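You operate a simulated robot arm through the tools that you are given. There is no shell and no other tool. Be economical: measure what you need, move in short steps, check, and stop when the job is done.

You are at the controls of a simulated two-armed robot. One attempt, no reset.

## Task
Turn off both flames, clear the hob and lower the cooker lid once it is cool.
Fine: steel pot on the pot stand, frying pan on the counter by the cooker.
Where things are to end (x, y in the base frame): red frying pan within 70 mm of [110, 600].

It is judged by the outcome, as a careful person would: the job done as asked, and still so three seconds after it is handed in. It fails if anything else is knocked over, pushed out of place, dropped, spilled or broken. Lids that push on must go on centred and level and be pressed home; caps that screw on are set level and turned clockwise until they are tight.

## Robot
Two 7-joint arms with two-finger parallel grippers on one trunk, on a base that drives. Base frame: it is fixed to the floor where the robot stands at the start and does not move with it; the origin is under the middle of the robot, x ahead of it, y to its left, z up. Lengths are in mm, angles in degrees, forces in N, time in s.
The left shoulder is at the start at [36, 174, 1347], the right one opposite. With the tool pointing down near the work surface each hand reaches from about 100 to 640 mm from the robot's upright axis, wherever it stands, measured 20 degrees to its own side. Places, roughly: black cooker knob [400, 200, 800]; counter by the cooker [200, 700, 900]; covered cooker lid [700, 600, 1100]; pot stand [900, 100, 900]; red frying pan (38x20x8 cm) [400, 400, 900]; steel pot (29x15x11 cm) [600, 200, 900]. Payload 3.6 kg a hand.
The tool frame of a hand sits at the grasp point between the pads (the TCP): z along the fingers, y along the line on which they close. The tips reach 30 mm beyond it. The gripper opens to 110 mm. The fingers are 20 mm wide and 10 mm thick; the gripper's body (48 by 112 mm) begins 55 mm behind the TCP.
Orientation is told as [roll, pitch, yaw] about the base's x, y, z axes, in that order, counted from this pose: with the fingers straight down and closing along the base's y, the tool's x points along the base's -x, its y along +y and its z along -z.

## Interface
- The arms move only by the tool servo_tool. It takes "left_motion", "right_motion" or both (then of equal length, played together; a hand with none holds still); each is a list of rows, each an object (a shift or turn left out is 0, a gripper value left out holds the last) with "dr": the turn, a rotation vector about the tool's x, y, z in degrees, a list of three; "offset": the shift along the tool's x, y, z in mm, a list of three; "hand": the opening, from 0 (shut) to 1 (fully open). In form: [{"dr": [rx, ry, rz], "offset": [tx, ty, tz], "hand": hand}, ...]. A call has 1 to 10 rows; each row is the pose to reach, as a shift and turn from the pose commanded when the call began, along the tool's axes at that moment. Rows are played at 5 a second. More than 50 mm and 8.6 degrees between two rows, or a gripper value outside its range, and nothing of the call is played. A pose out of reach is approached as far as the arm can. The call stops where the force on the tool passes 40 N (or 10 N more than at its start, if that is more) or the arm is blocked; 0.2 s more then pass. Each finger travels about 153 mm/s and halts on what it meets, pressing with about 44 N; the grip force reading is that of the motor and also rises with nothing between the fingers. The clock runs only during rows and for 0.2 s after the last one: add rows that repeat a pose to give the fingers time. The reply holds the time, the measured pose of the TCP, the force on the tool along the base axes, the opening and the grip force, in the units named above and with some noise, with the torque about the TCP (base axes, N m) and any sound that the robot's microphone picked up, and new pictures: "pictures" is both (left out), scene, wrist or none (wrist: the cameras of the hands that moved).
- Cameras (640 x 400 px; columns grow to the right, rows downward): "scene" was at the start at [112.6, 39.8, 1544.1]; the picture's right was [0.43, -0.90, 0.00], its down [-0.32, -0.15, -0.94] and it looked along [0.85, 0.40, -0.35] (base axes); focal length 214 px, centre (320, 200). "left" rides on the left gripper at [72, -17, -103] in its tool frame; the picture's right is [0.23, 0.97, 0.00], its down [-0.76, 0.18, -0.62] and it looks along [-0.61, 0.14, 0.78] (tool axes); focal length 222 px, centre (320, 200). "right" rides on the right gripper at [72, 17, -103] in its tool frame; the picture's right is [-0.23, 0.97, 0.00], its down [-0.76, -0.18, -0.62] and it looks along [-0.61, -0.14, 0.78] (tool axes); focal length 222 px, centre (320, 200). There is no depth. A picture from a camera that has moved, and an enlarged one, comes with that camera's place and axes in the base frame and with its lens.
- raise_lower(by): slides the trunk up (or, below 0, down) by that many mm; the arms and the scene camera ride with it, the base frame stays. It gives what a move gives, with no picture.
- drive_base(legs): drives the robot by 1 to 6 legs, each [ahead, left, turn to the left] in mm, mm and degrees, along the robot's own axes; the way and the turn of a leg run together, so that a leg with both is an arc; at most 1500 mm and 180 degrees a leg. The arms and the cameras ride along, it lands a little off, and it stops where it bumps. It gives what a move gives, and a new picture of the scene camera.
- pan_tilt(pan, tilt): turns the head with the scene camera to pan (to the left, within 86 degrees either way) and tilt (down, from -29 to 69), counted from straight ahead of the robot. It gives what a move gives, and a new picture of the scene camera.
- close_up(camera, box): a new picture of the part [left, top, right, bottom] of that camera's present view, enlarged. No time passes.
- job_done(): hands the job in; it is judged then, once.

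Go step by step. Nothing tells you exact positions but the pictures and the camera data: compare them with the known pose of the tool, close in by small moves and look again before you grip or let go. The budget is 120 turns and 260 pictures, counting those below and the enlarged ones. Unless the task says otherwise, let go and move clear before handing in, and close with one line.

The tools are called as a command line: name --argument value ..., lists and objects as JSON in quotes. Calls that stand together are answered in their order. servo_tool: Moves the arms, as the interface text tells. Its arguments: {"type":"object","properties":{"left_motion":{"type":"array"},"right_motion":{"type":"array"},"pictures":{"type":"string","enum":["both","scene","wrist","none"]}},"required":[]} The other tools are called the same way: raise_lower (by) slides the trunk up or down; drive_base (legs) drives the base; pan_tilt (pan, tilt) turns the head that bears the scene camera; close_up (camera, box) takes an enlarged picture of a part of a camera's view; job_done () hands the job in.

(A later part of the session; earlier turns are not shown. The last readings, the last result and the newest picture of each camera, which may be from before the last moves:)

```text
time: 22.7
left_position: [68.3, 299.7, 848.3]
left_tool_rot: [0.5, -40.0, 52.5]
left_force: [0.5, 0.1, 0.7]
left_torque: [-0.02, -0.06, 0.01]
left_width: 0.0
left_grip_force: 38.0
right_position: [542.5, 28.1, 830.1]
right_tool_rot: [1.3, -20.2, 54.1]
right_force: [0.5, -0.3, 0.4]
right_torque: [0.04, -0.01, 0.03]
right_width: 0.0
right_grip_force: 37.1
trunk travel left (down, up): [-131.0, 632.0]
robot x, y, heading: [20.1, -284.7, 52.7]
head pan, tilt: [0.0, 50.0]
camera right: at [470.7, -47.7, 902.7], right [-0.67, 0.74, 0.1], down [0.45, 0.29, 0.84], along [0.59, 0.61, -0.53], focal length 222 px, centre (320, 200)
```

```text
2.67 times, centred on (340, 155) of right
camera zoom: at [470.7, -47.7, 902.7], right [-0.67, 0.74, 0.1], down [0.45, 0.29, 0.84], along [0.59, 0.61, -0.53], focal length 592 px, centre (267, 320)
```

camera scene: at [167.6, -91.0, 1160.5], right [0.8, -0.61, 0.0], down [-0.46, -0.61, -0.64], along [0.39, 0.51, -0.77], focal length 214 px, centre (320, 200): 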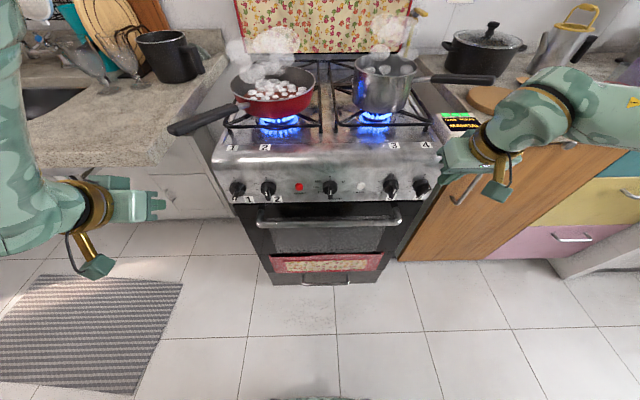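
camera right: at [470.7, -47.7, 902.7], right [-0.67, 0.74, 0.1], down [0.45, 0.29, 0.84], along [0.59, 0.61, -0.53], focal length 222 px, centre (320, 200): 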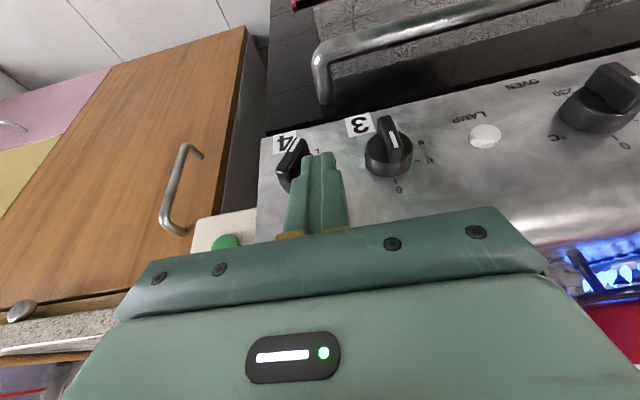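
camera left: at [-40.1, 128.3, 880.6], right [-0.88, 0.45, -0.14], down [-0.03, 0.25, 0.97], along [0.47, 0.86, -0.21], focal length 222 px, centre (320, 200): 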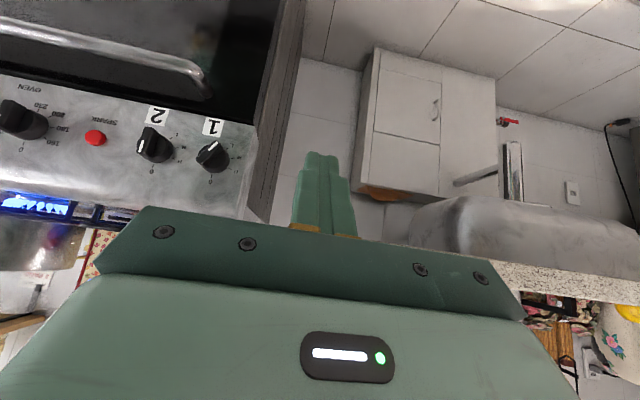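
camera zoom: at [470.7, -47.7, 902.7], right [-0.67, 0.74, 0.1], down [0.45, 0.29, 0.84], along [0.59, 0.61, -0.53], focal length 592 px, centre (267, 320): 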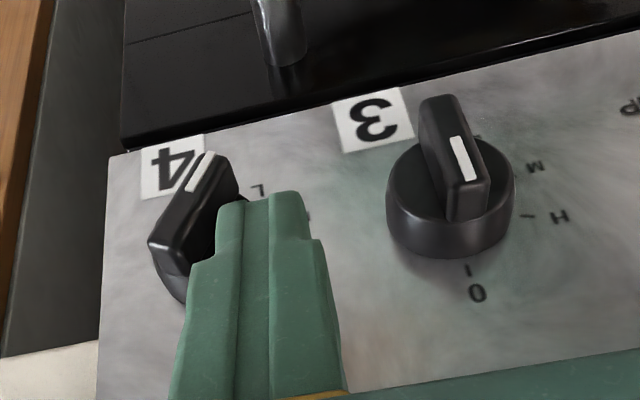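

The tip is just left of the bar's upper end, so I'll sweep clockwise now.

servo_tool --right_motion '[{"offset": [-2.8, 0, 1]}, {"offset": [-0.8, -9.6, 6.7]}, {"offset": [-1.4, -20.6, 4.8]}, {"offset": [0.3, -30.6, 9.5]}, {"offset": [2.7, -37.6, 16]}, {"offset": [6.4, -39.6, 26.4]}, {"offset": [9.9, -32.6, 35.8]}, {"offset": [9.9, -31, 35.8]}]' --pictures "wrist"

close_up --camera "right" --box '[240, 60, 400, 210]'

```text
time: 24.4
left_position: [71.8, 299.5, 847.6]
left_tool_rot: [0.5, -39.9, 52.1]
left_force: [-0.4, 1.2, -0.9]
left_torque: [0.03, 0.02, -0.01]
left_width: 0.2
left_grip_force: 37.7
right_position: [576.2, 11.2, 796.6]
right_tool_rot: [1.2, -21.0, 53.2]
right_force: [7.6, -6.9, 3.7]
right_torque: [-0.11, 0.06, -0.07]
right_width: 0.0
right_grip_force: 37.6
trunk travel left (down, up): [-131.0, 632.0]
robot x, y, heading: [22.1, -286.6, 52.3]
head pan, tilt: [0.0, 50.0]
stopped in row 8 (right hand): the force on the tool passed its limit at 44 N (the readings are from after the stop); the commanded pose is now the measured one
camera right: at [503.1, -64.9, 866.9], right [-0.66, 0.75, 0.1], down [0.45, 0.28, 0.85], along [0.61, 0.6, -0.52], focal length 222 px, centre (320, 200)
```

right: 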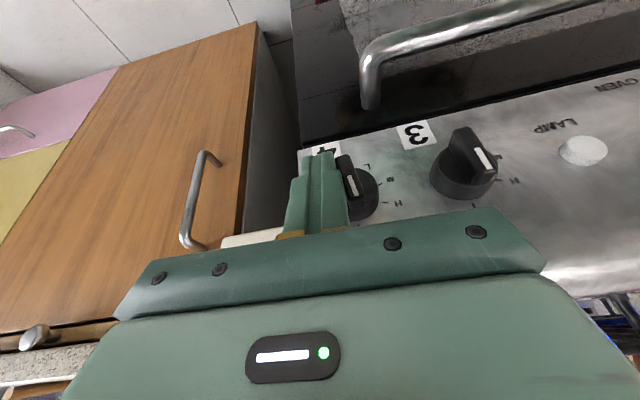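

```text
2.67 times, centred on (320, 135) of right
camera zoom: at [503.1, -64.9, 866.9], right [-0.66, 0.75, 0.1], down [0.45, 0.28, 0.85], along [0.61, 0.6, -0.52], focal length 592 px, centre (320, 373)
```

zoom: 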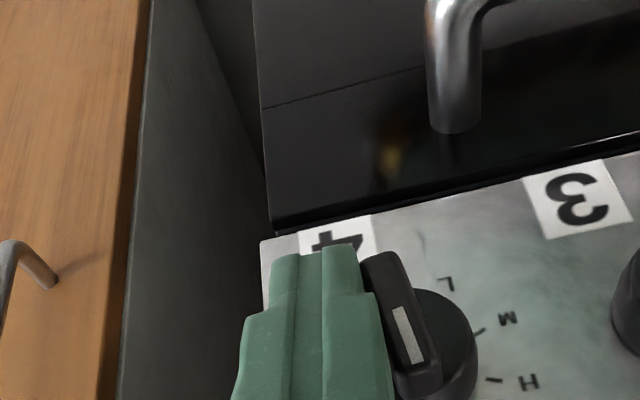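

Knob 4 is at 0. I'll back the right hand off and check the flame.

servo_tool --right_motion '[{"offset": [0, -6, 0]}, {"offset": [37, -10, -14]}, {"offset": [75, -20, -27]}, {"offset": [95, -60, -60]}, {"offset": [95, -100, -90]}]' --pictures "scene"

close_up --camera "scene" --box '[210, 50, 450, 200]'

close_up --camera "left" --box '[80, 60, 360, 220]'

```text
refused: row 4 steps farther than a row can; nothing moved
```

```text
2.67 times, centred on (330, 125) of scene
camera zoom: at [169.2, -92.2, 1160.3], right [0.79, -0.61, 0.0], down [-0.47, -0.61, -0.64], along [0.39, 0.51, -0.77], focal length 572 px, centre (293, 400)
```

zoom: 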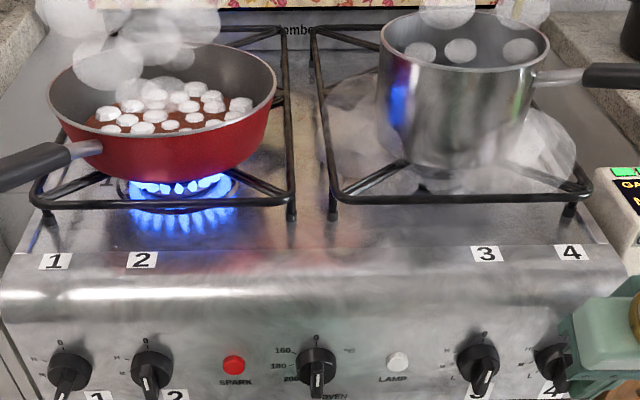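

```text
2.29 times, centred on (220, 140) of left
camera zoom: at [11.9, 191.7, 880.3], right [-0.88, 0.46, -0.14], down [-0.02, 0.25, 0.97], along [0.48, 0.85, -0.21], focal length 508 px, centre (549, 337)
```

zoom: 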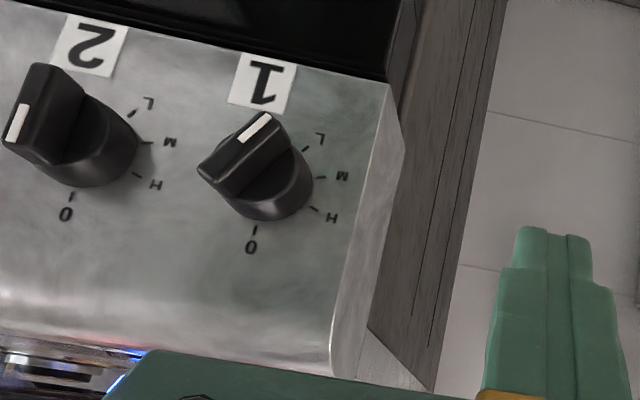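

The pot's flame is out and knob 4 is done. I'll withdraw the right hand and bring the left tip in front of knob 1, tilted further to pass under the pan handle.

servo_tool --left_motion '[{"offset": [-2, -20, 9], "dr": [0, -2, 0]}, {"offset": [-4, -40, 17], "dr": [0, -4, 0]}, {"offset": [-6, -60, 26], "dr": [0, -6, 0]}, {"offset": [-8, -80, 34], "dr": [0, -8, 0]}, {"offset": [-9.7, -100.7, 42.9], "dr": [0, -10, 0]}, {"offset": [-9.7, -100.7, 42.9], "dr": [0, -10, 0]}]' --right_motion '[{"offset": [0, -6, 0]}, {"offset": [37, -10, -14]}, {"offset": [75, -20, -27]}, {"offset": [85, -50, -50]}, {"offset": [90, -80, -80]}, {"offset": [90, -100, -100]}]'

close_up --camera "left" --box '[200, 60, 440, 220]'

close_up --camera "scene" --box '[160, 100, 320, 220]'

```text
time: 25.8
left_position: [81.0, 310.4, 826.3]
left_tool_rot: [0.4, -50.0, 52.1]
left_force: [-0.3, 0.4, -1.2]
left_torque: [0.0, 0.03, 0.0]
left_width: 0.2
left_grip_force: 37.4
left hand out of reach, approached as far as the arm can: row 1, 2, 3, 4, 5, 6
right_position: [585.7, -145.0, 855.8]
right_tool_rot: [1.3, -21.0, 53.5]
right_force: [0.0, 0.0, 0.8]
right_torque: [0.03, 0.02, -0.04]
right_width: 0.0
right_grip_force: 37.7
trunk travel left (down, up): [-131.0, 632.0]
robot x, y, heading: [18.9, -287.0, 52.5]
head pan, tilt: [0.0, 50.0]
camera scene: at [168.6, -92.1, 1160.6], right [0.79, -0.61, 0.0], down [-0.47, -0.61, -0.64], along [0.39, 0.51, -0.77], focal length 214 px, centre (320, 200)
camera right: at [513.3, -219.3, 927.1], right [-0.66, 0.74, 0.1], down [0.45, 0.28, 0.85], along [0.6, 0.61, -0.52], focal length 222 px, centre (320, 200)
camera left: at [18.1, 200.8, 836.6], right [-0.86, 0.48, -0.17], down [-0.13, 0.11, 0.99], along [0.49, 0.87, -0.04], focal length 222 px, centre (320, 200)
```

scene: 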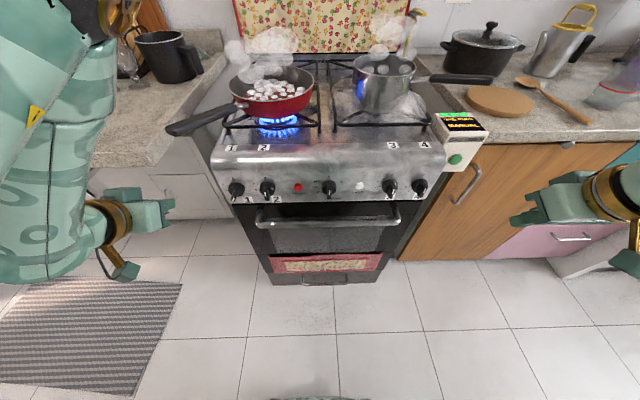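
right: 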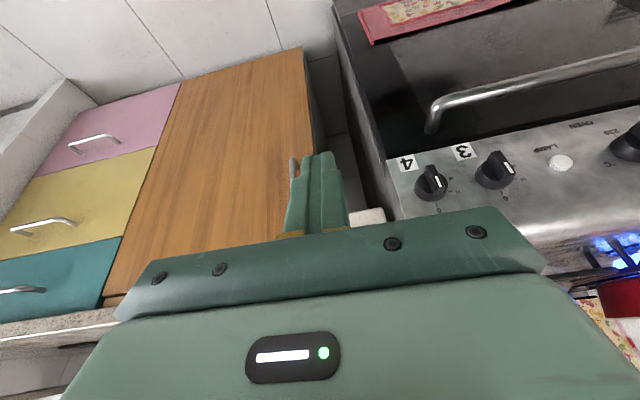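
left: 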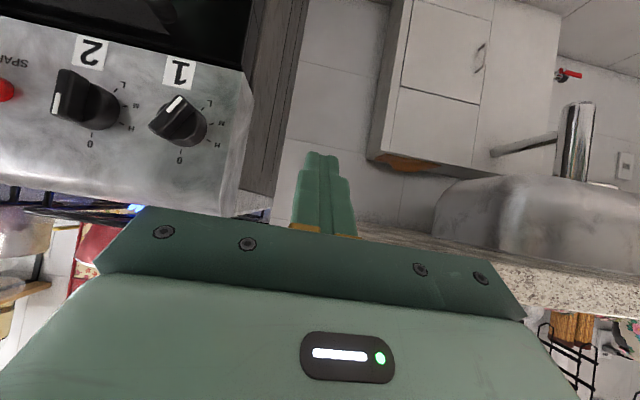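

```text
2.50 times, centred on (320, 140) of left
camera zoom: at [18.1, 200.8, 836.6], right [-0.86, 0.48, -0.17], down [-0.13, 0.11, 0.99], along [0.49, 0.87, -0.04], focal length 555 px, centre (320, 350)
```

zoom: 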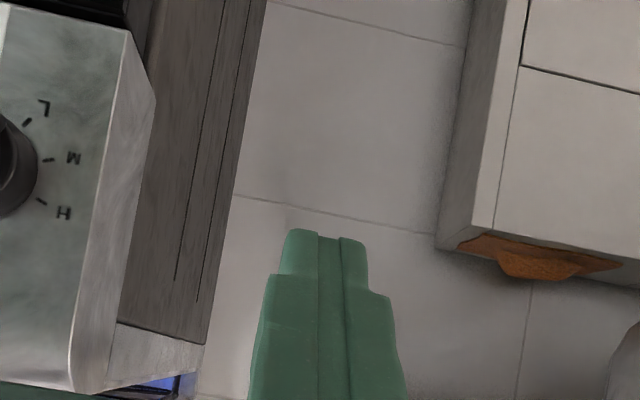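

```text
3.33 times, centred on (240, 160) of scene
camera zoom: at [168.6, -92.1, 1160.6], right [0.79, -0.61, 0.0], down [-0.47, -0.61, -0.64], along [0.39, 0.51, -0.77], focal length 715 px, centre (587, 333)
```

zoom: 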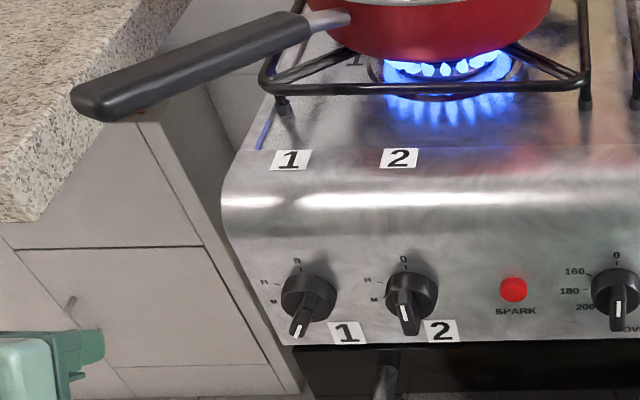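

The left arm can't reach inward with this tilt, so I'll shift the base right (and back a little for clearance) to carry the left hand to knob 1.

drive_base --legs '[[-60, 0, 0], [0, -105, 0]]'

close_up --camera "left" --box '[200, 60, 440, 220]'

```text
time: 27.6
left_position: [130.0, 197.1, 825.2]
left_tool_rot: [0.6, -50.0, 52.1]
left_force: [0.5, 0.1, -0.2]
left_torque: [0.03, 0.0, 0.0]
left_width: 0.0
left_grip_force: 37.6
right_position: [635.6, -255.1, 854.5]
right_tool_rot: [1.3, -21.0, 53.4]
right_force: [0.7, 0.5, -0.4]
right_torque: [0.05, 0.02, -0.01]
right_width: 0.0
right_grip_force: 37.9
trunk travel left (down, up): [-131.0, 632.0]
robot x, y, heading: [72.0, -396.5, 52.4]
head pan, tilt: [0.0, 50.0]
camera scene: at [218.2, -205.2, 1160.5], right [0.79, -0.61, 0.0], down [-0.47, -0.61, -0.64], along [0.39, 0.51, -0.77], focal length 214 px, centre (320, 200)
```

scene: 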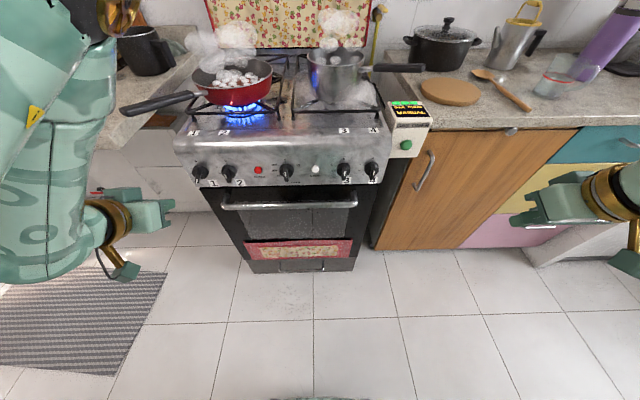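

```text
2.50 times, centred on (320, 140) of left
camera zoom: at [67.2, 87.7, 836.9], right [-0.86, 0.48, -0.17], down [-0.13, 0.11, 0.99], along [0.49, 0.87, -0.04], focal length 555 px, centre (320, 350)
```

zoom: 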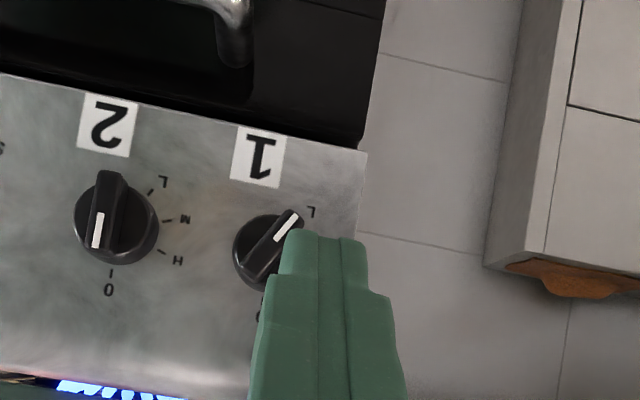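

Now the left tip lines up just left of knob 1 (centre u≈-3, z≈784). I'll advance it to the bar.

servo_tool --left_motion '[{"offset": [-15, 2, 22]}, {"offset": [-30, 4, 44]}, {"offset": [-45, 6, 66]}, {"offset": [-57, 7, 85]}, {"offset": [-57, 7, 85]}]'

close_up --camera "left" --box '[200, 60, 440, 220]'

close_up --camera "scene" --box '[110, 70, 270, 190]'

```text
time: 28.8
left_position: [185.8, 282.4, 813.5]
left_tool_rot: [0.5, -50.0, 52.2]
left_force: [-0.7, 0.3, -1.1]
left_torque: [0.0, -0.01, 0.0]
left_width: 0.0
left_grip_force: 37.3
right_position: [634.9, -255.4, 856.7]
right_tool_rot: [1.3, -21.0, 53.3]
right_force: [0.5, 0.3, 0.2]
right_torque: [-0.01, 0.0, 0.0]
right_width: 0.0
right_grip_force: 37.8
trunk travel left (down, up): [-131.0, 632.0]
robot x, y, heading: [69.9, -395.2, 52.6]
head pan, tilt: [0.0, 50.0]
camera scene: at [217.2, -204.5, 1160.5], right [0.79, -0.61, 0.0], down [-0.47, -0.61, -0.64], along [0.39, 0.51, -0.77], focal length 214 px, centre (320, 200)
camera left: at [122.7, 172.2, 825.5], right [-0.86, 0.48, -0.17], down [-0.13, 0.11, 0.98], along [0.49, 0.87, -0.04], focal length 222 px, centre (320, 200)
```

scene: 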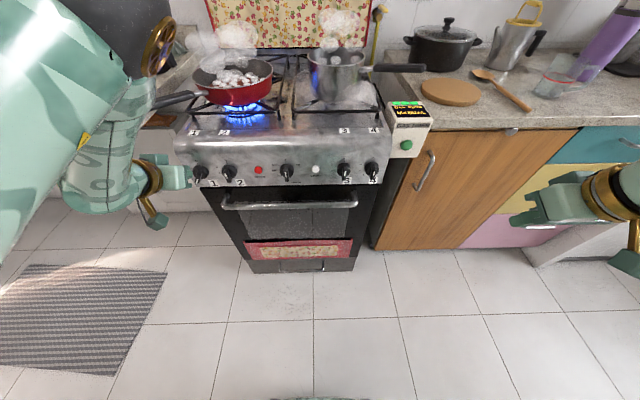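
left: 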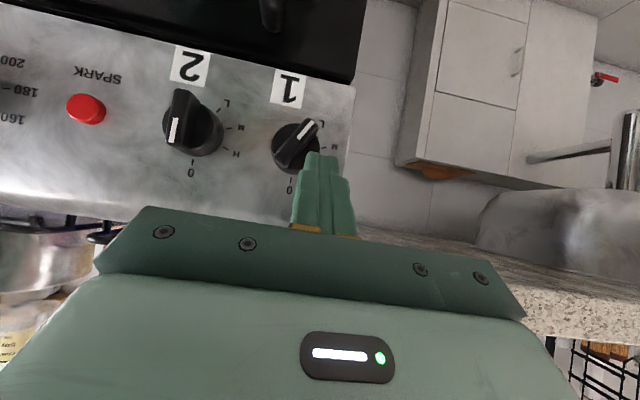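

```text
2.50 times, centred on (320, 140) of left
camera zoom: at [122.7, 172.2, 825.5], right [-0.86, 0.48, -0.17], down [-0.13, 0.11, 0.98], along [0.49, 0.87, -0.04], focal length 555 px, centre (320, 350)
```

zoom: 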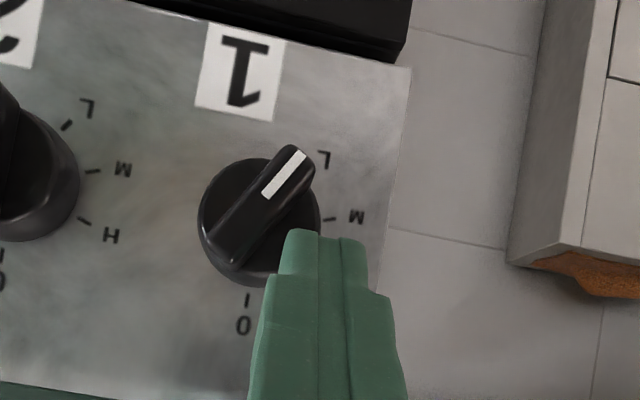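

```text
3.33 times, centred on (190, 130) of scene
camera zoom: at [217.2, -204.5, 1160.5], right [0.79, -0.61, 0.0], down [-0.47, -0.61, -0.64], along [0.39, 0.51, -0.77], focal length 715 px, centre (753, 433)
```

zoom: 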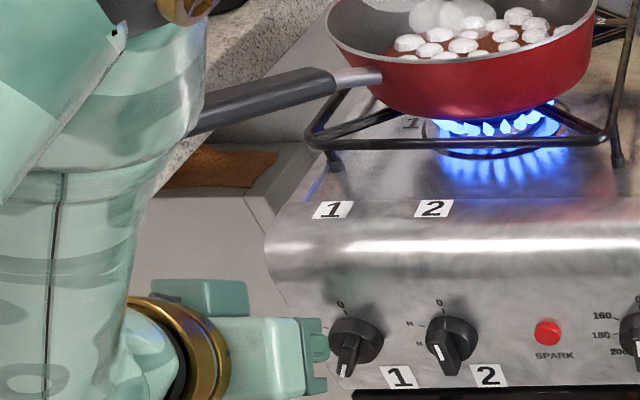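

The left forearm is too close to the pan handle because the arm is folded. I'll withdraw, back the base off, and come in with the arm stretched lower.

servo_tool --left_motion '[{"offset": [15, -2, -22]}, {"offset": [30, -4, -44]}, {"offset": [45, -6, -66]}, {"offset": [57, -7, -85]}]' --pictures "none"

drive_base --legs '[[-170, 0, 0]]'

servo_tool --left_motion '[{"offset": [-20, 2, 24]}, {"offset": [-40, 4, 48]}, {"offset": [-60, 6, 72]}, {"offset": [-80, 8, 96]}, {"offset": [-100, 10, 120]}, {"offset": [-100, 10, 120]}]'

```text
time: 29.8
left_position: [129.1, 199.2, 825.2]
left_tool_rot: [0.5, -50.0, 52.2]
left_force: [-0.2, -0.5, 0.5]
left_torque: [-0.01, -0.01, -0.01]
left_width: 0.0
left_grip_force: 37.5
right_position: [634.8, -255.1, 856.0]
right_tool_rot: [1.3, -21.0, 53.5]
right_force: [0.4, 0.1, 0.7]
right_torque: [0.01, -0.03, 0.01]
right_width: 0.3
right_grip_force: 37.3
trunk travel left (down, up): [-131.0, 632.0]
robot x, y, heading: [72.0, -397.0, 52.5]
head pan, tilt: [0.0, 50.0]
```

```text
time: 31.2
left_position: [26.4, 61.6, 826.0]
left_tool_rot: [0.5, -50.0, 52.3]
left_force: [-0.4, 0.5, 0.1]
left_torque: [-0.02, 0.0, 0.0]
left_width: 0.1
left_grip_force: 37.7
right_position: [531.9, -391.6, 856.0]
right_tool_rot: [1.3, -21.1, 53.5]
right_force: [-0.6, -0.3, -0.2]
right_torque: [0.03, 0.0, -0.03]
right_width: 0.1
right_grip_force: 38.0
trunk travel left (down, up): [-131.0, 632.0]
robot x, y, heading: [-35.5, -537.2, 52.5]
head pan, tilt: [0.0, 50.0]
camera scene: at [112.9, -340.7, 1160.7], right [0.79, -0.61, 0.0], down [-0.47, -0.61, -0.64], along [0.39, 0.51, -0.77], focal length 214 px, centre (320, 200)
```

scene: 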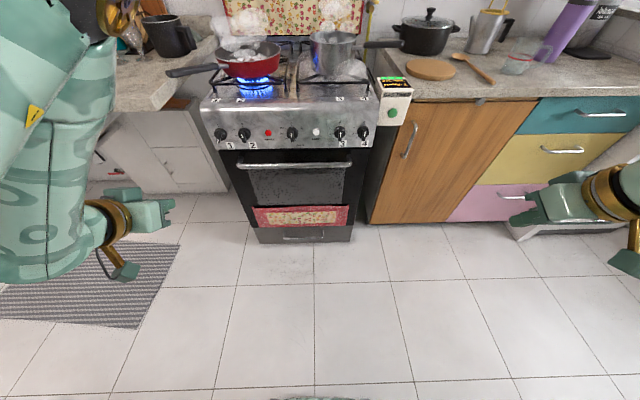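

```text
time: 32.6
left_position: [113.4, 192.6, 827.3]
left_tool_rot: [0.4, -50.0, 52.1]
left_force: [0.2, 0.1, 0.6]
left_torque: [-0.02, 0.01, -0.02]
left_width: 0.0
left_grip_force: 37.7
right_position: [530.8, -390.6, 856.3]
right_tool_rot: [1.3, -20.9, 53.5]
right_force: [0.2, 1.1, -0.1]
right_torque: [0.01, 0.01, 0.01]
right_width: 0.0
right_grip_force: 37.6
trunk travel left (down, up): [-131.0, 632.0]
robot x, y, heading: [-37.3, -530.7, 52.7]
head pan, tilt: [0.0, 50.0]
camera scene: at [113.4, -340.0, 1160.5], right [0.79, -0.61, 0.0], down [-0.47, -0.61, -0.64], along [0.39, 0.51, -0.77], focal length 214 px, centre (320, 200)
camera left: at [50.4, 83.2, 836.9], right [-0.86, 0.48, -0.17], down [-0.13, 0.12, 0.98], along [0.49, 0.87, -0.04], focal length 222 px, centre (320, 200)
```

scene: 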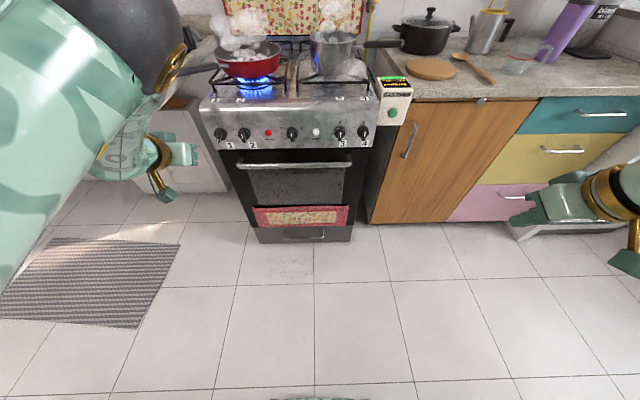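
left: 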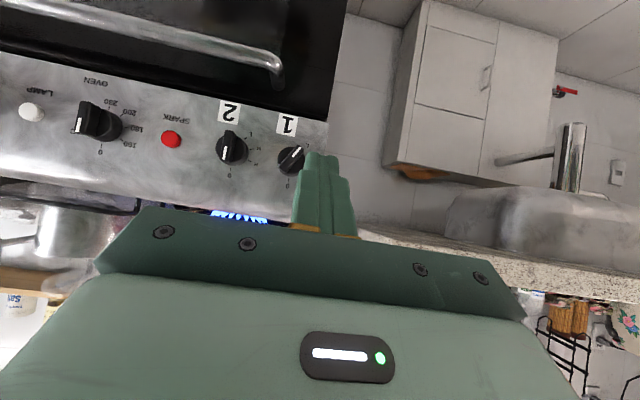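

The elbow rides high above the handle, so I'll lower the trunk to get a flatter forearm and raise the hand back.

raise_lower --by -128

servo_tool --left_motion '[{"offset": [-23, 0, -19]}, {"offset": [-46, 0, -39]}, {"offset": [-69, 0, -58]}, {"offset": [-96, 0, -80]}, {"offset": [-96, 0, -80]}]'

```text
time: 34.2
left_position: [113.1, 193.1, 698.2]
left_tool_rot: [0.4, -50.1, 52.3]
left_force: [-1.3, 0.2, -0.3]
left_torque: [-0.01, 0.02, 0.0]
left_width: 0.0
left_grip_force: 37.5
right_position: [537.3, -382.8, 708.9]
right_tool_rot: [1.3, -16.9, 53.5]
right_force: [0.4, 0.0, 0.5]
right_torque: [0.01, -0.01, 0.0]
right_width: 0.0
right_grip_force: 37.6
trunk travel left (down, up): [-3.0, 760.0]
robot x, y, heading: [-34.4, -536.2, 52.8]
head pan, tilt: [0.0, 50.0]
```

```text
time: 35.4
left_position: [103.5, 215.2, 807.4]
left_tool_rot: [0.4, -49.9, 52.3]
left_force: [-1.0, -0.1, -0.7]
left_torque: [0.03, -0.03, 0.02]
left_width: 0.3
left_grip_force: 37.8
left hand out of reach, approached as far as the arm can: row 3, 4, 5
right_position: [536.9, -382.5, 708.9]
right_tool_rot: [1.2, -16.9, 53.3]
right_force: [0.3, -0.2, -0.1]
right_torque: [0.01, 0.0, 0.01]
right_width: 0.0
right_grip_force: 37.7
trunk travel left (down, up): [-3.0, 760.0]
robot x, y, heading: [-32.5, -532.7, 52.6]
head pan, tilt: [0.0, 50.0]
camera scene: at [162.6, -275.8, 1022.1], right [0.79, -0.61, 0.0], down [-0.47, -0.61, -0.64], along [0.39, 0.51, -0.77], focal length 214 px, centre (320, 200)
camera left: at [40.5, 105.7, 817.8], right [-0.86, 0.48, -0.17], down [-0.13, 0.12, 0.98], along [0.49, 0.87, -0.04], focal length 222 px, centre (320, 200)
```

scene: 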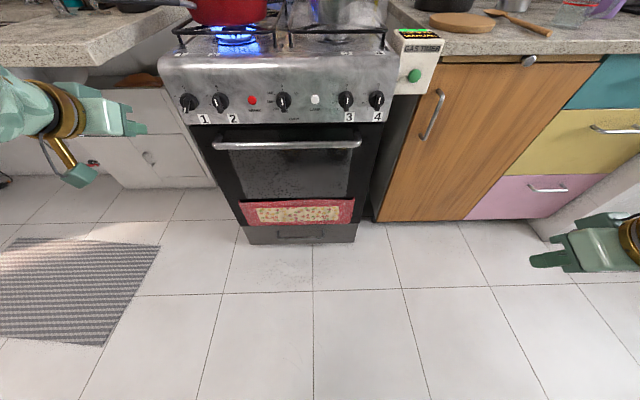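
left: 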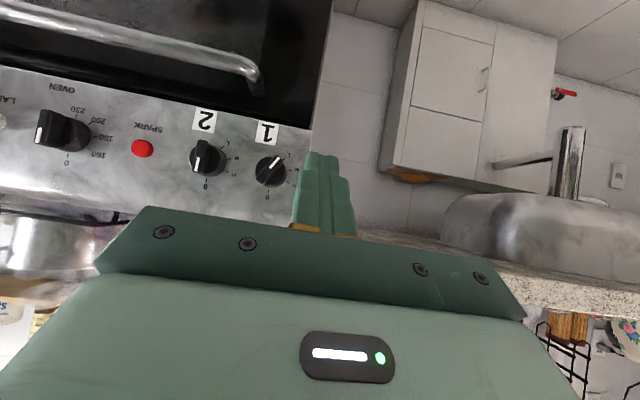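

Now the forearm lies flat and well below the handle. I'll drive the base to bring the tip to the knob.

drive_base --legs '[[90, 0, 0], [0, -25, 0]]'

close_up --camera "left" --box '[200, 60, 440, 220]'

```text
time: 36.9
left_position: [176.5, 271.2, 807.1]
left_tool_rot: [0.3, -50.0, 52.2]
left_force: [0.5, -0.2, 0.5]
left_torque: [0.04, 0.0, 0.01]
left_width: 0.0
left_grip_force: 38.4
right_position: [611.0, -325.6, 707.8]
right_tool_rot: [1.5, -16.9, 53.4]
right_force: [0.1, 0.5, -0.6]
right_torque: [0.03, 0.0, 0.01]
right_width: 0.0
right_grip_force: 37.4
trunk travel left (down, up): [-3.0, 760.0]
robot x, y, heading: [37.5, -477.5, 52.9]
head pan, tilt: [0.0, 50.0]
camera scene: at [236.9, -220.3, 1022.2], right [0.79, -0.61, 0.0], down [-0.47, -0.61, -0.64], along [0.39, 0.51, -0.77], focal length 214 px, centre (320, 200)
```

scene: 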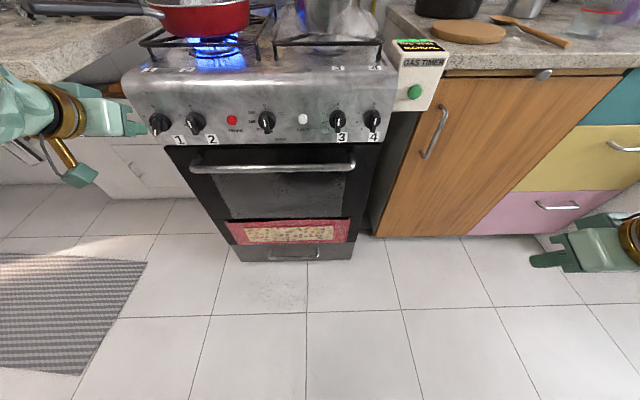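

```text
2.50 times, centred on (320, 140) of left
camera zoom: at [114.5, 161.0, 817.8], right [-0.86, 0.48, -0.17], down [-0.13, 0.12, 0.98], along [0.49, 0.87, -0.04], focal length 555 px, centre (320, 350)
```

zoom: 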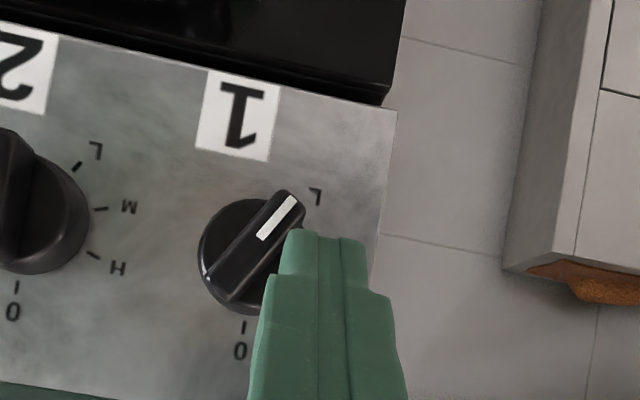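

The tip is left of knob 1's upper bar end and nothing else is close. I'll advance and sweep clockwise.

servo_tool --left_motion '[{"offset": [-6.1, 0, -5.1]}, {"offset": [-13.8, 0, 4.1]}, {"offset": [-18.3, 0, 9.4]}, {"offset": [-13, -11, 13.9]}, {"offset": [-14.5, -22, 12.6]}, {"offset": [-10.7, -32, 15.8]}, {"offset": [-5.3, -39, 20.4]}, {"offset": [3.1, -41, 27.4]}, {"offset": [10.8, -34, 33.8]}, {"offset": [10.8, -31, 33.8]}]'

close_up --camera "left" --box '[200, 60, 440, 220]'

```text
time: 38.1
left_position: [190.7, 282.5, 814.7]
left_tool_rot: [1.3, -50.9, 52.8]
left_force: [-11.4, -8.8, 13.7]
left_torque: [0.1, -0.17, -0.01]
left_width: 0.2
left_grip_force: 37.2
left hand out of reach, approached as far as the arm can: row 1, 5
right_position: [608.4, -324.1, 708.2]
right_tool_rot: [1.4, -17.2, 53.8]
right_force: [0.1, -0.5, 0.2]
right_torque: [0.03, 0.02, 0.03]
right_width: 0.0
right_grip_force: 38.0
trunk travel left (down, up): [-3.0, 760.0]
robot x, y, heading: [40.8, -477.1, 53.0]
head pan, tilt: [0.0, 50.0]
stopped in row 5 (left hand): the force on the tool passed its limit at 45 N (the readings are from after the stop); the commanded pose is now the measured one
camera scene: at [233.6, -221.1, 1023.1], right [0.8, -0.6, 0.0], down [-0.46, -0.61, -0.64], along [0.39, 0.51, -0.77], focal length 214 px, centre (320, 200)
camera left: at [130.7, 171.2, 823.2], right [-0.87, 0.46, -0.16], down [-0.13, 0.1, 0.99], along [0.47, 0.88, -0.02], focal length 222 px, centre (320, 200)
```

scene: 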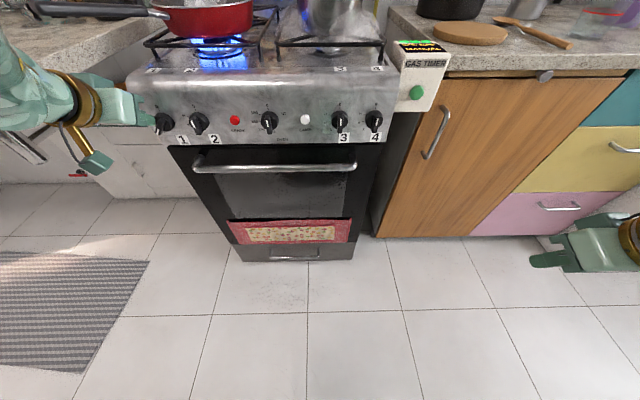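
left: 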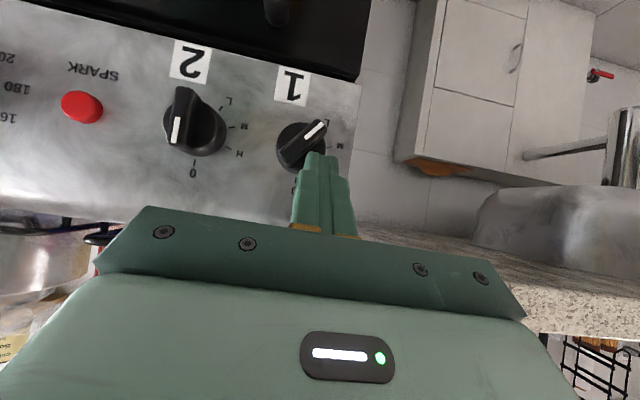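

```text
2.50 times, centred on (320, 140) of left
camera zoom: at [130.7, 171.2, 823.2], right [-0.87, 0.46, -0.16], down [-0.13, 0.1, 0.99], along [0.47, 0.88, -0.02], focal length 555 px, centre (320, 350)
```

zoom: 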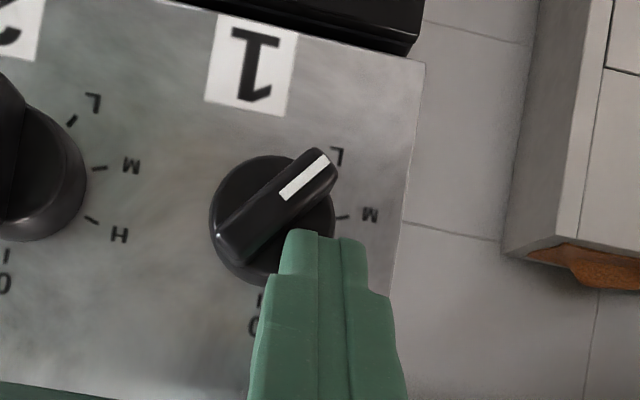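

The tip caught the bar close to its pivot and stalled. I'll lift about 13 mm to press nearer the upper end and sweep again.

servo_tool --left_motion '[{"offset": [-10, 3, -8.3]}, {"offset": [-8.5, -8, -7]}, {"offset": [-6.2, -14, -5.1]}, {"offset": [-3.9, -24, -3.2]}, {"offset": [0.8, -30, 0.6]}, {"offset": [7.7, -35, 6.4]}, {"offset": [16.2, -37, 13.4]}, {"offset": [23.9, -30, 19.8]}, {"offset": [23.9, -27, 19.8]}]' --pictures "wrist"

close_up --camera "left" --box '[200, 60, 440, 220]'

```text
time: 38.9
left_position: [191.6, 287.6, 816.7]
left_tool_rot: [1.5, -50.9, 53.1]
left_force: [-12.9, -15.2, 13.6]
left_torque: [-0.14, -0.03, -0.05]
left_width: 0.0
left_grip_force: 38.6
left hand out of reach, approached as far as the arm can: row 1, 2, 3, 4
right_position: [607.5, -322.4, 708.8]
right_tool_rot: [1.4, -17.1, 54.0]
right_force: [-0.7, -0.2, 0.1]
right_torque: [0.0, -0.02, -0.03]
right_width: 0.0
right_grip_force: 37.4
trunk travel left (down, up): [-3.0, 760.0]
robot x, y, heading: [39.6, -479.1, 53.1]
head pan, tilt: [0.0, 50.0]
stopped in row 4 (left hand): the force on the tool passed its limit at 43 N (the readings are from after the stop); the commanded pose is now the measured one
camera left: at [132.0, 175.6, 826.8], right [-0.88, 0.45, -0.16], down [-0.13, 0.09, 0.99], along [0.46, 0.89, -0.02], focal length 222 px, centre (320, 200)
```

left: 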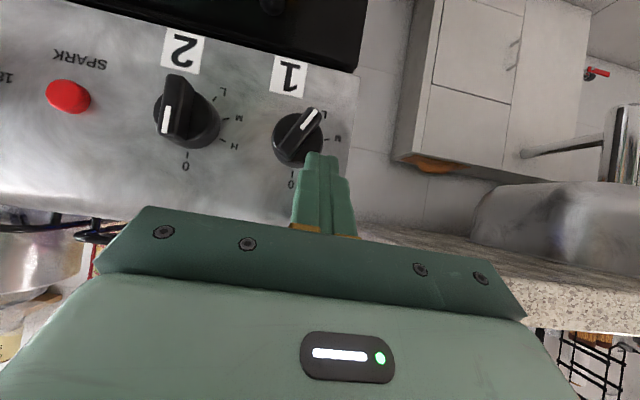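

```text
2.50 times, centred on (320, 140) of left
camera zoom: at [132.0, 175.6, 826.8], right [-0.88, 0.45, -0.16], down [-0.13, 0.09, 0.99], along [0.46, 0.89, -0.02], focal length 555 px, centre (320, 350)
```

zoom: 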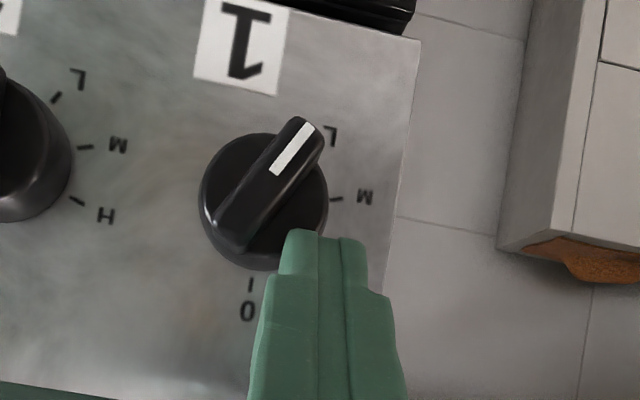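

The arm is at its reach limit and just presses on the disc. I'll pull the hand back and drive the base closer by the same amount.

servo_tool --left_motion '[{"offset": [15, 0, -18]}, {"offset": [31, 0, -37]}, {"offset": [47, 0, -56]}, {"offset": [63, 0, -75]}, {"offset": [63, 0, -75]}]' --pictures "none"

drive_base --legs '[[80, 0, 0]]'

close_up --camera "left" --box '[200, 60, 440, 220]'

```text
time: 40.1
left_position: [118.5, 233.1, 791.3]
left_tool_rot: [1.2, -50.5, 53.0]
left_force: [1.0, 0.5, -0.3]
left_torque: [0.0, 0.04, -0.02]
left_width: 0.0
left_grip_force: 37.9
left hand out of reach, approached as far as the arm can: row 1, 2, 3, 4, 5
right_position: [607.8, -321.3, 707.0]
right_tool_rot: [1.3, -16.9, 53.9]
right_force: [0.2, 0.3, -0.4]
right_torque: [0.02, 0.01, -0.03]
right_width: 0.2
right_grip_force: 37.6
trunk travel left (down, up): [-3.0, 760.0]
robot x, y, heading: [39.6, -476.6, 52.6]
head pan, tilt: [0.0, 50.0]
```

```text
time: 41.2
left_position: [167.8, 295.6, 791.3]
left_tool_rot: [1.2, -50.6, 53.1]
left_force: [-0.1, 0.7, 0.1]
left_torque: [0.0, -0.01, -0.02]
left_width: 0.0
left_grip_force: 38.3
right_position: [657.7, -258.3, 706.8]
right_tool_rot: [1.3, -16.9, 53.9]
right_force: [-0.1, 0.9, -0.1]
right_torque: [-0.01, -0.04, -0.02]
right_width: 0.1
right_grip_force: 38.0
trunk travel left (down, up): [-3.0, 760.0]
robot x, y, heading: [87.5, -413.6, 53.0]
head pan, tilt: [0.0, 50.0]
camera scene: at [281.8, -154.5, 1021.9], right [0.8, -0.6, 0.0], down [-0.46, -0.61, -0.64], along [0.39, 0.51, -0.77], focal length 214 px, centre (320, 200)
```

scene: 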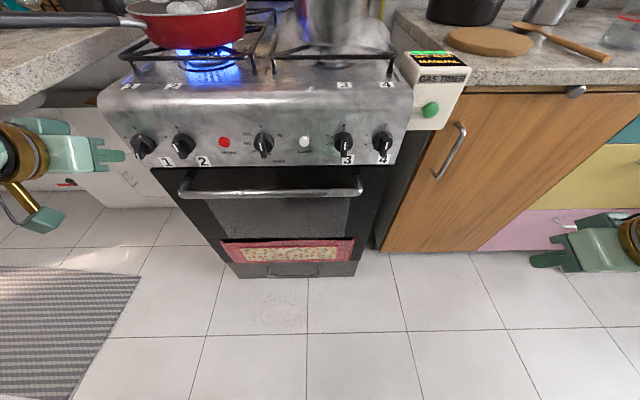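

```text
2.50 times, centred on (320, 140) of left
camera zoom: at [107.4, 184.7, 800.8], right [-0.87, 0.46, -0.16], down [-0.13, 0.1, 0.99], along [0.47, 0.88, -0.03], focal length 555 px, centre (320, 350)
```

zoom: 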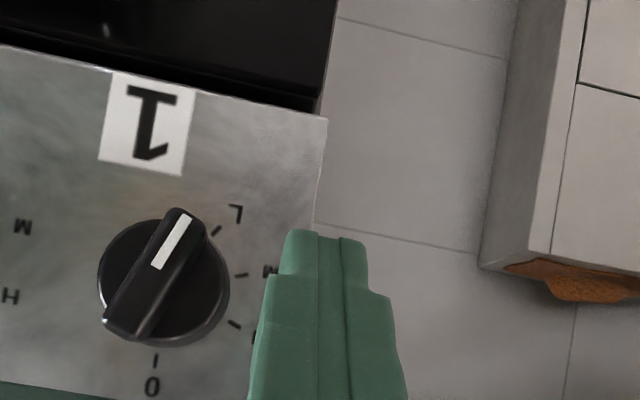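

The constraint seems to be the wrist angle, so I'll yaw the left tool inward by 30°, a natural elbow-out pose, and see if it reaches freely.

servo_tool --left_motion '[{"offset": [-2, -2, -6], "dr": [5.75, 0, 4.8]}, {"offset": [-5, -4, -12], "dr": [11.5, 0, 9.6]}, {"offset": [-7, -6, -18], "dr": [17.2, 0, 14.5]}, {"offset": [-9.9, -9.3, -24], "dr": [23, 0, 19.3]}, {"offset": [-9.9, -9.3, -24], "dr": [23, 0, 19.3]}]'

close_up --camera "left" --box '[200, 60, 440, 220]'

```text
time: 42.4
left_position: [167.5, 281.3, 814.9]
left_tool_rot: [1.5, -50.1, 22.6]
left_force: [0.1, -0.7, -0.4]
left_torque: [-0.02, -0.02, -0.01]
left_width: 0.0
left_grip_force: 37.7
right_position: [656.3, -259.1, 708.4]
right_tool_rot: [1.4, -16.9, 54.0]
right_force: [1.0, -0.5, 0.4]
right_torque: [-0.03, 0.01, -0.01]
right_width: 0.2
right_grip_force: 37.5
trunk travel left (down, up): [-3.0, 760.0]
robot x, y, heading: [88.7, -411.0, 52.6]
head pan, tilt: [0.0, 50.0]
camera scene: at [281.4, -155.0, 1022.2], right [0.8, -0.6, 0.0], down [-0.46, -0.61, -0.64], along [0.39, 0.51, -0.77], focal length 214 px, centre (320, 200)
camera left: at [60.0, 214.1, 825.0], right [-0.53, 0.83, -0.16], down [-0.06, 0.15, 0.99], along [0.85, 0.53, -0.03], focal length 222 px, centre (320, 200)
```

scene: 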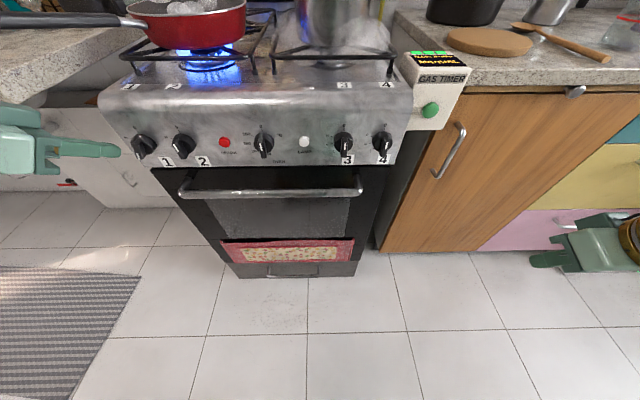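
left: 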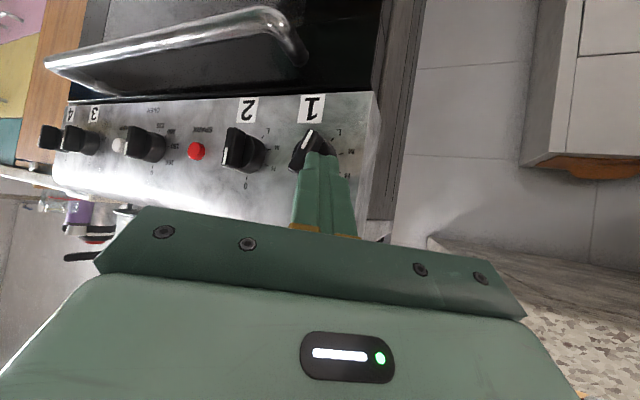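

```text
2.50 times, centred on (320, 140) of left
camera zoom: at [60.0, 214.1, 825.0], right [-0.53, 0.83, -0.16], down [-0.06, 0.15, 0.99], along [0.85, 0.53, -0.03], focal length 555 px, centre (320, 350)
```

zoom: 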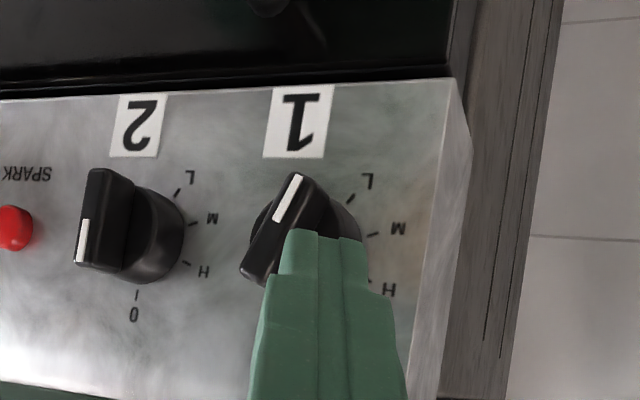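

With the inward yaw the arm moves freely. The best push is now on the pointer's lower end: I'll go under and right of it, then push left and up (also clockwise).

servo_tool --left_motion '[{"offset": [9, -15.6, 19.3]}, {"offset": [18, -31.2, 38.6]}, {"offset": [10.2, -24.2, 47.9]}, {"offset": [10.2, -24.2, 47.9]}]' --pictures "wrist"

close_up --camera "left" --box '[200, 60, 440, 220]'

close_up --camera "scene" --box '[80, 100, 240, 220]'

```text
time: 43.4
left_position: [204.0, 269.3, 776.8]
left_tool_rot: [1.4, -49.9, 22.6]
left_force: [-2.0, -13.9, -5.2]
left_torque: [-0.03, 0.09, -0.06]
left_width: 0.0
left_grip_force: 37.4
right_position: [657.8, -259.0, 707.8]
right_tool_rot: [1.3, -17.0, 53.9]
right_force: [0.2, -0.1, 0.8]
right_torque: [-0.02, 0.02, 0.01]
right_width: 0.0
right_grip_force: 37.6
trunk travel left (down, up): [-3.0, 760.0]
robot x, y, heading: [89.4, -413.7, 53.1]
head pan, tilt: [0.0, 50.0]
camera left: at [97.1, 203.4, 786.8], right [-0.53, 0.83, -0.16], down [-0.05, 0.15, 0.99], along [0.85, 0.53, -0.04], focal length 222 px, centre (320, 200)
```

left: 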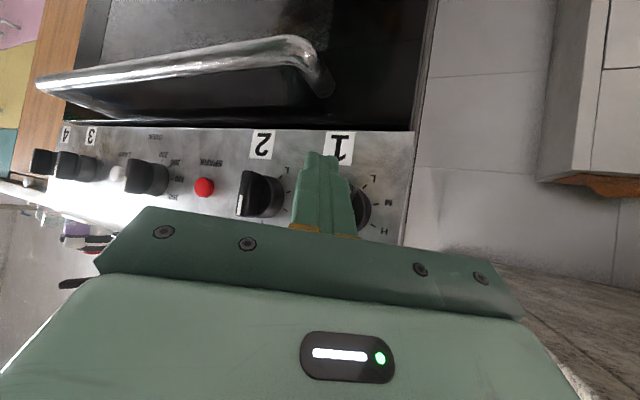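

```text
2.50 times, centred on (320, 140) of left
camera zoom: at [97.1, 203.4, 786.8], right [-0.53, 0.83, -0.16], down [-0.05, 0.15, 0.99], along [0.85, 0.53, -0.04], focal length 555 px, centre (320, 350)
```

zoom: 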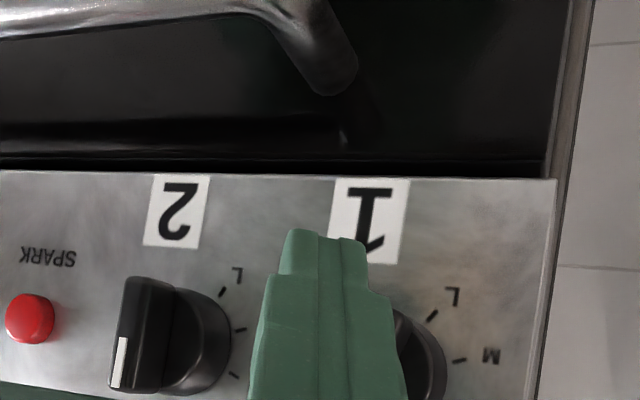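

```text
3.33 times, centred on (160, 160) of scene
camera zoom: at [281.3, -155.9, 1022.4], right [0.8, -0.6, 0.0], down [-0.46, -0.61, -0.64], along [0.39, 0.51, -0.77], focal length 715 px, centre (853, 333)
```

zoom: 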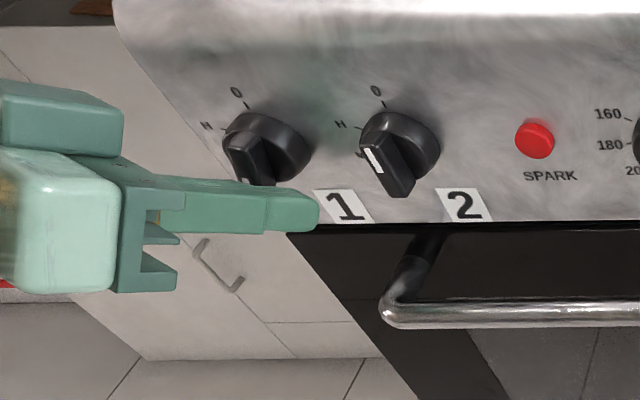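

The tip is under the pointer end to its right and in light contact. I'll push left and up.

servo_tool --left_motion '[{"offset": [4.6, 11.4, -7.7]}, {"offset": [5, 16.3, -11.1]}, {"offset": [3.8, 20.7, -15.4]}, {"offset": [-1, 24.4, -22.1]}, {"offset": [-8, 24.1, -27.8]}, {"offset": [-13.3, 21.5, -30.4]}]' --pictures "wrist"

close_up --camera "scene" --box '[80, 100, 240, 220]'

close_up --camera "left" --box '[200, 60, 440, 220]'

```text
time: 44.8
left_position: [178.3, 287.7, 800.3]
left_tool_rot: [1.0, -49.7, 23.4]
left_force: [-22.3, 18.2, -29.0]
left_torque: [0.13, 1.14, 0.62]
left_width: 0.0
left_grip_force: 37.5
right_position: [654.9, -253.1, 707.2]
right_tool_rot: [1.2, -16.7, 54.0]
right_force: [-0.1, 0.5, 0.1]
right_torque: [-0.04, 0.01, -0.01]
right_width: 0.1
right_grip_force: 37.4
trunk travel left (down, up): [-3.0, 760.0]
robot x, y, heading: [88.8, -412.5, 53.1]
head pan, tilt: [0.0, 50.0]
camera left: at [70.6, 220.5, 812.1], right [-0.53, 0.83, -0.16], down [-0.05, 0.16, 0.99], along [0.84, 0.53, -0.04], focal length 222 px, centre (320, 200)
```

left: 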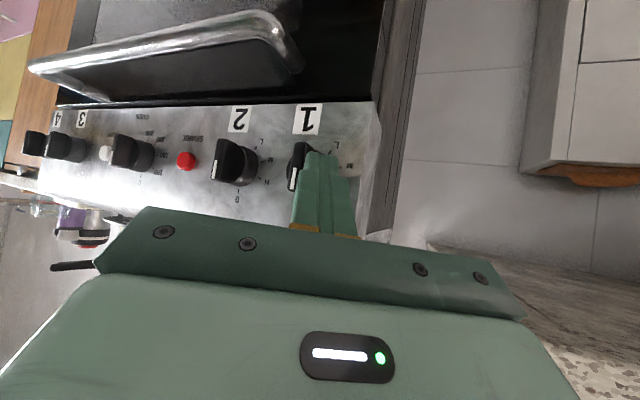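

```text
3.33 times, centred on (160, 160) of scene
camera zoom: at [279.0, -149.9, 1020.8], right [0.8, -0.6, 0.0], down [-0.46, -0.62, -0.64], along [0.39, 0.51, -0.77], focal length 715 px, centre (853, 333)
```

zoom: 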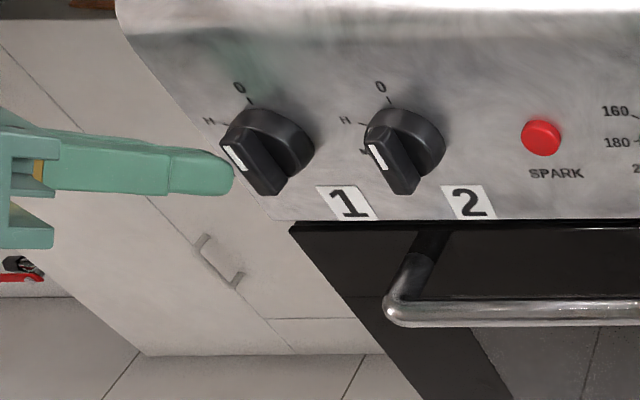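

```text
2.50 times, centred on (320, 140) of left
camera zoom: at [70.6, 220.5, 812.1], right [-0.53, 0.83, -0.16], down [-0.05, 0.16, 0.99], along [0.84, 0.53, -0.04], focal length 555 px, centre (320, 350)
```

zoom: 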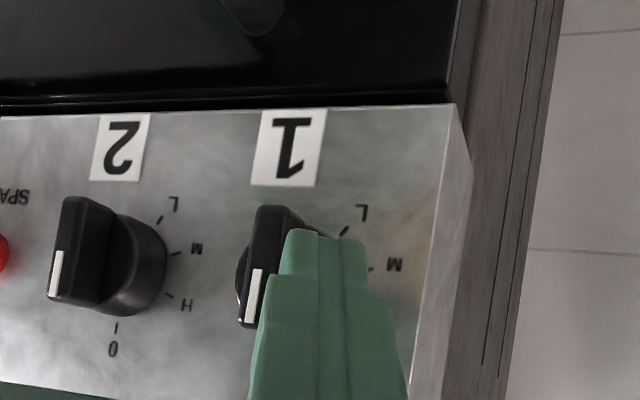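

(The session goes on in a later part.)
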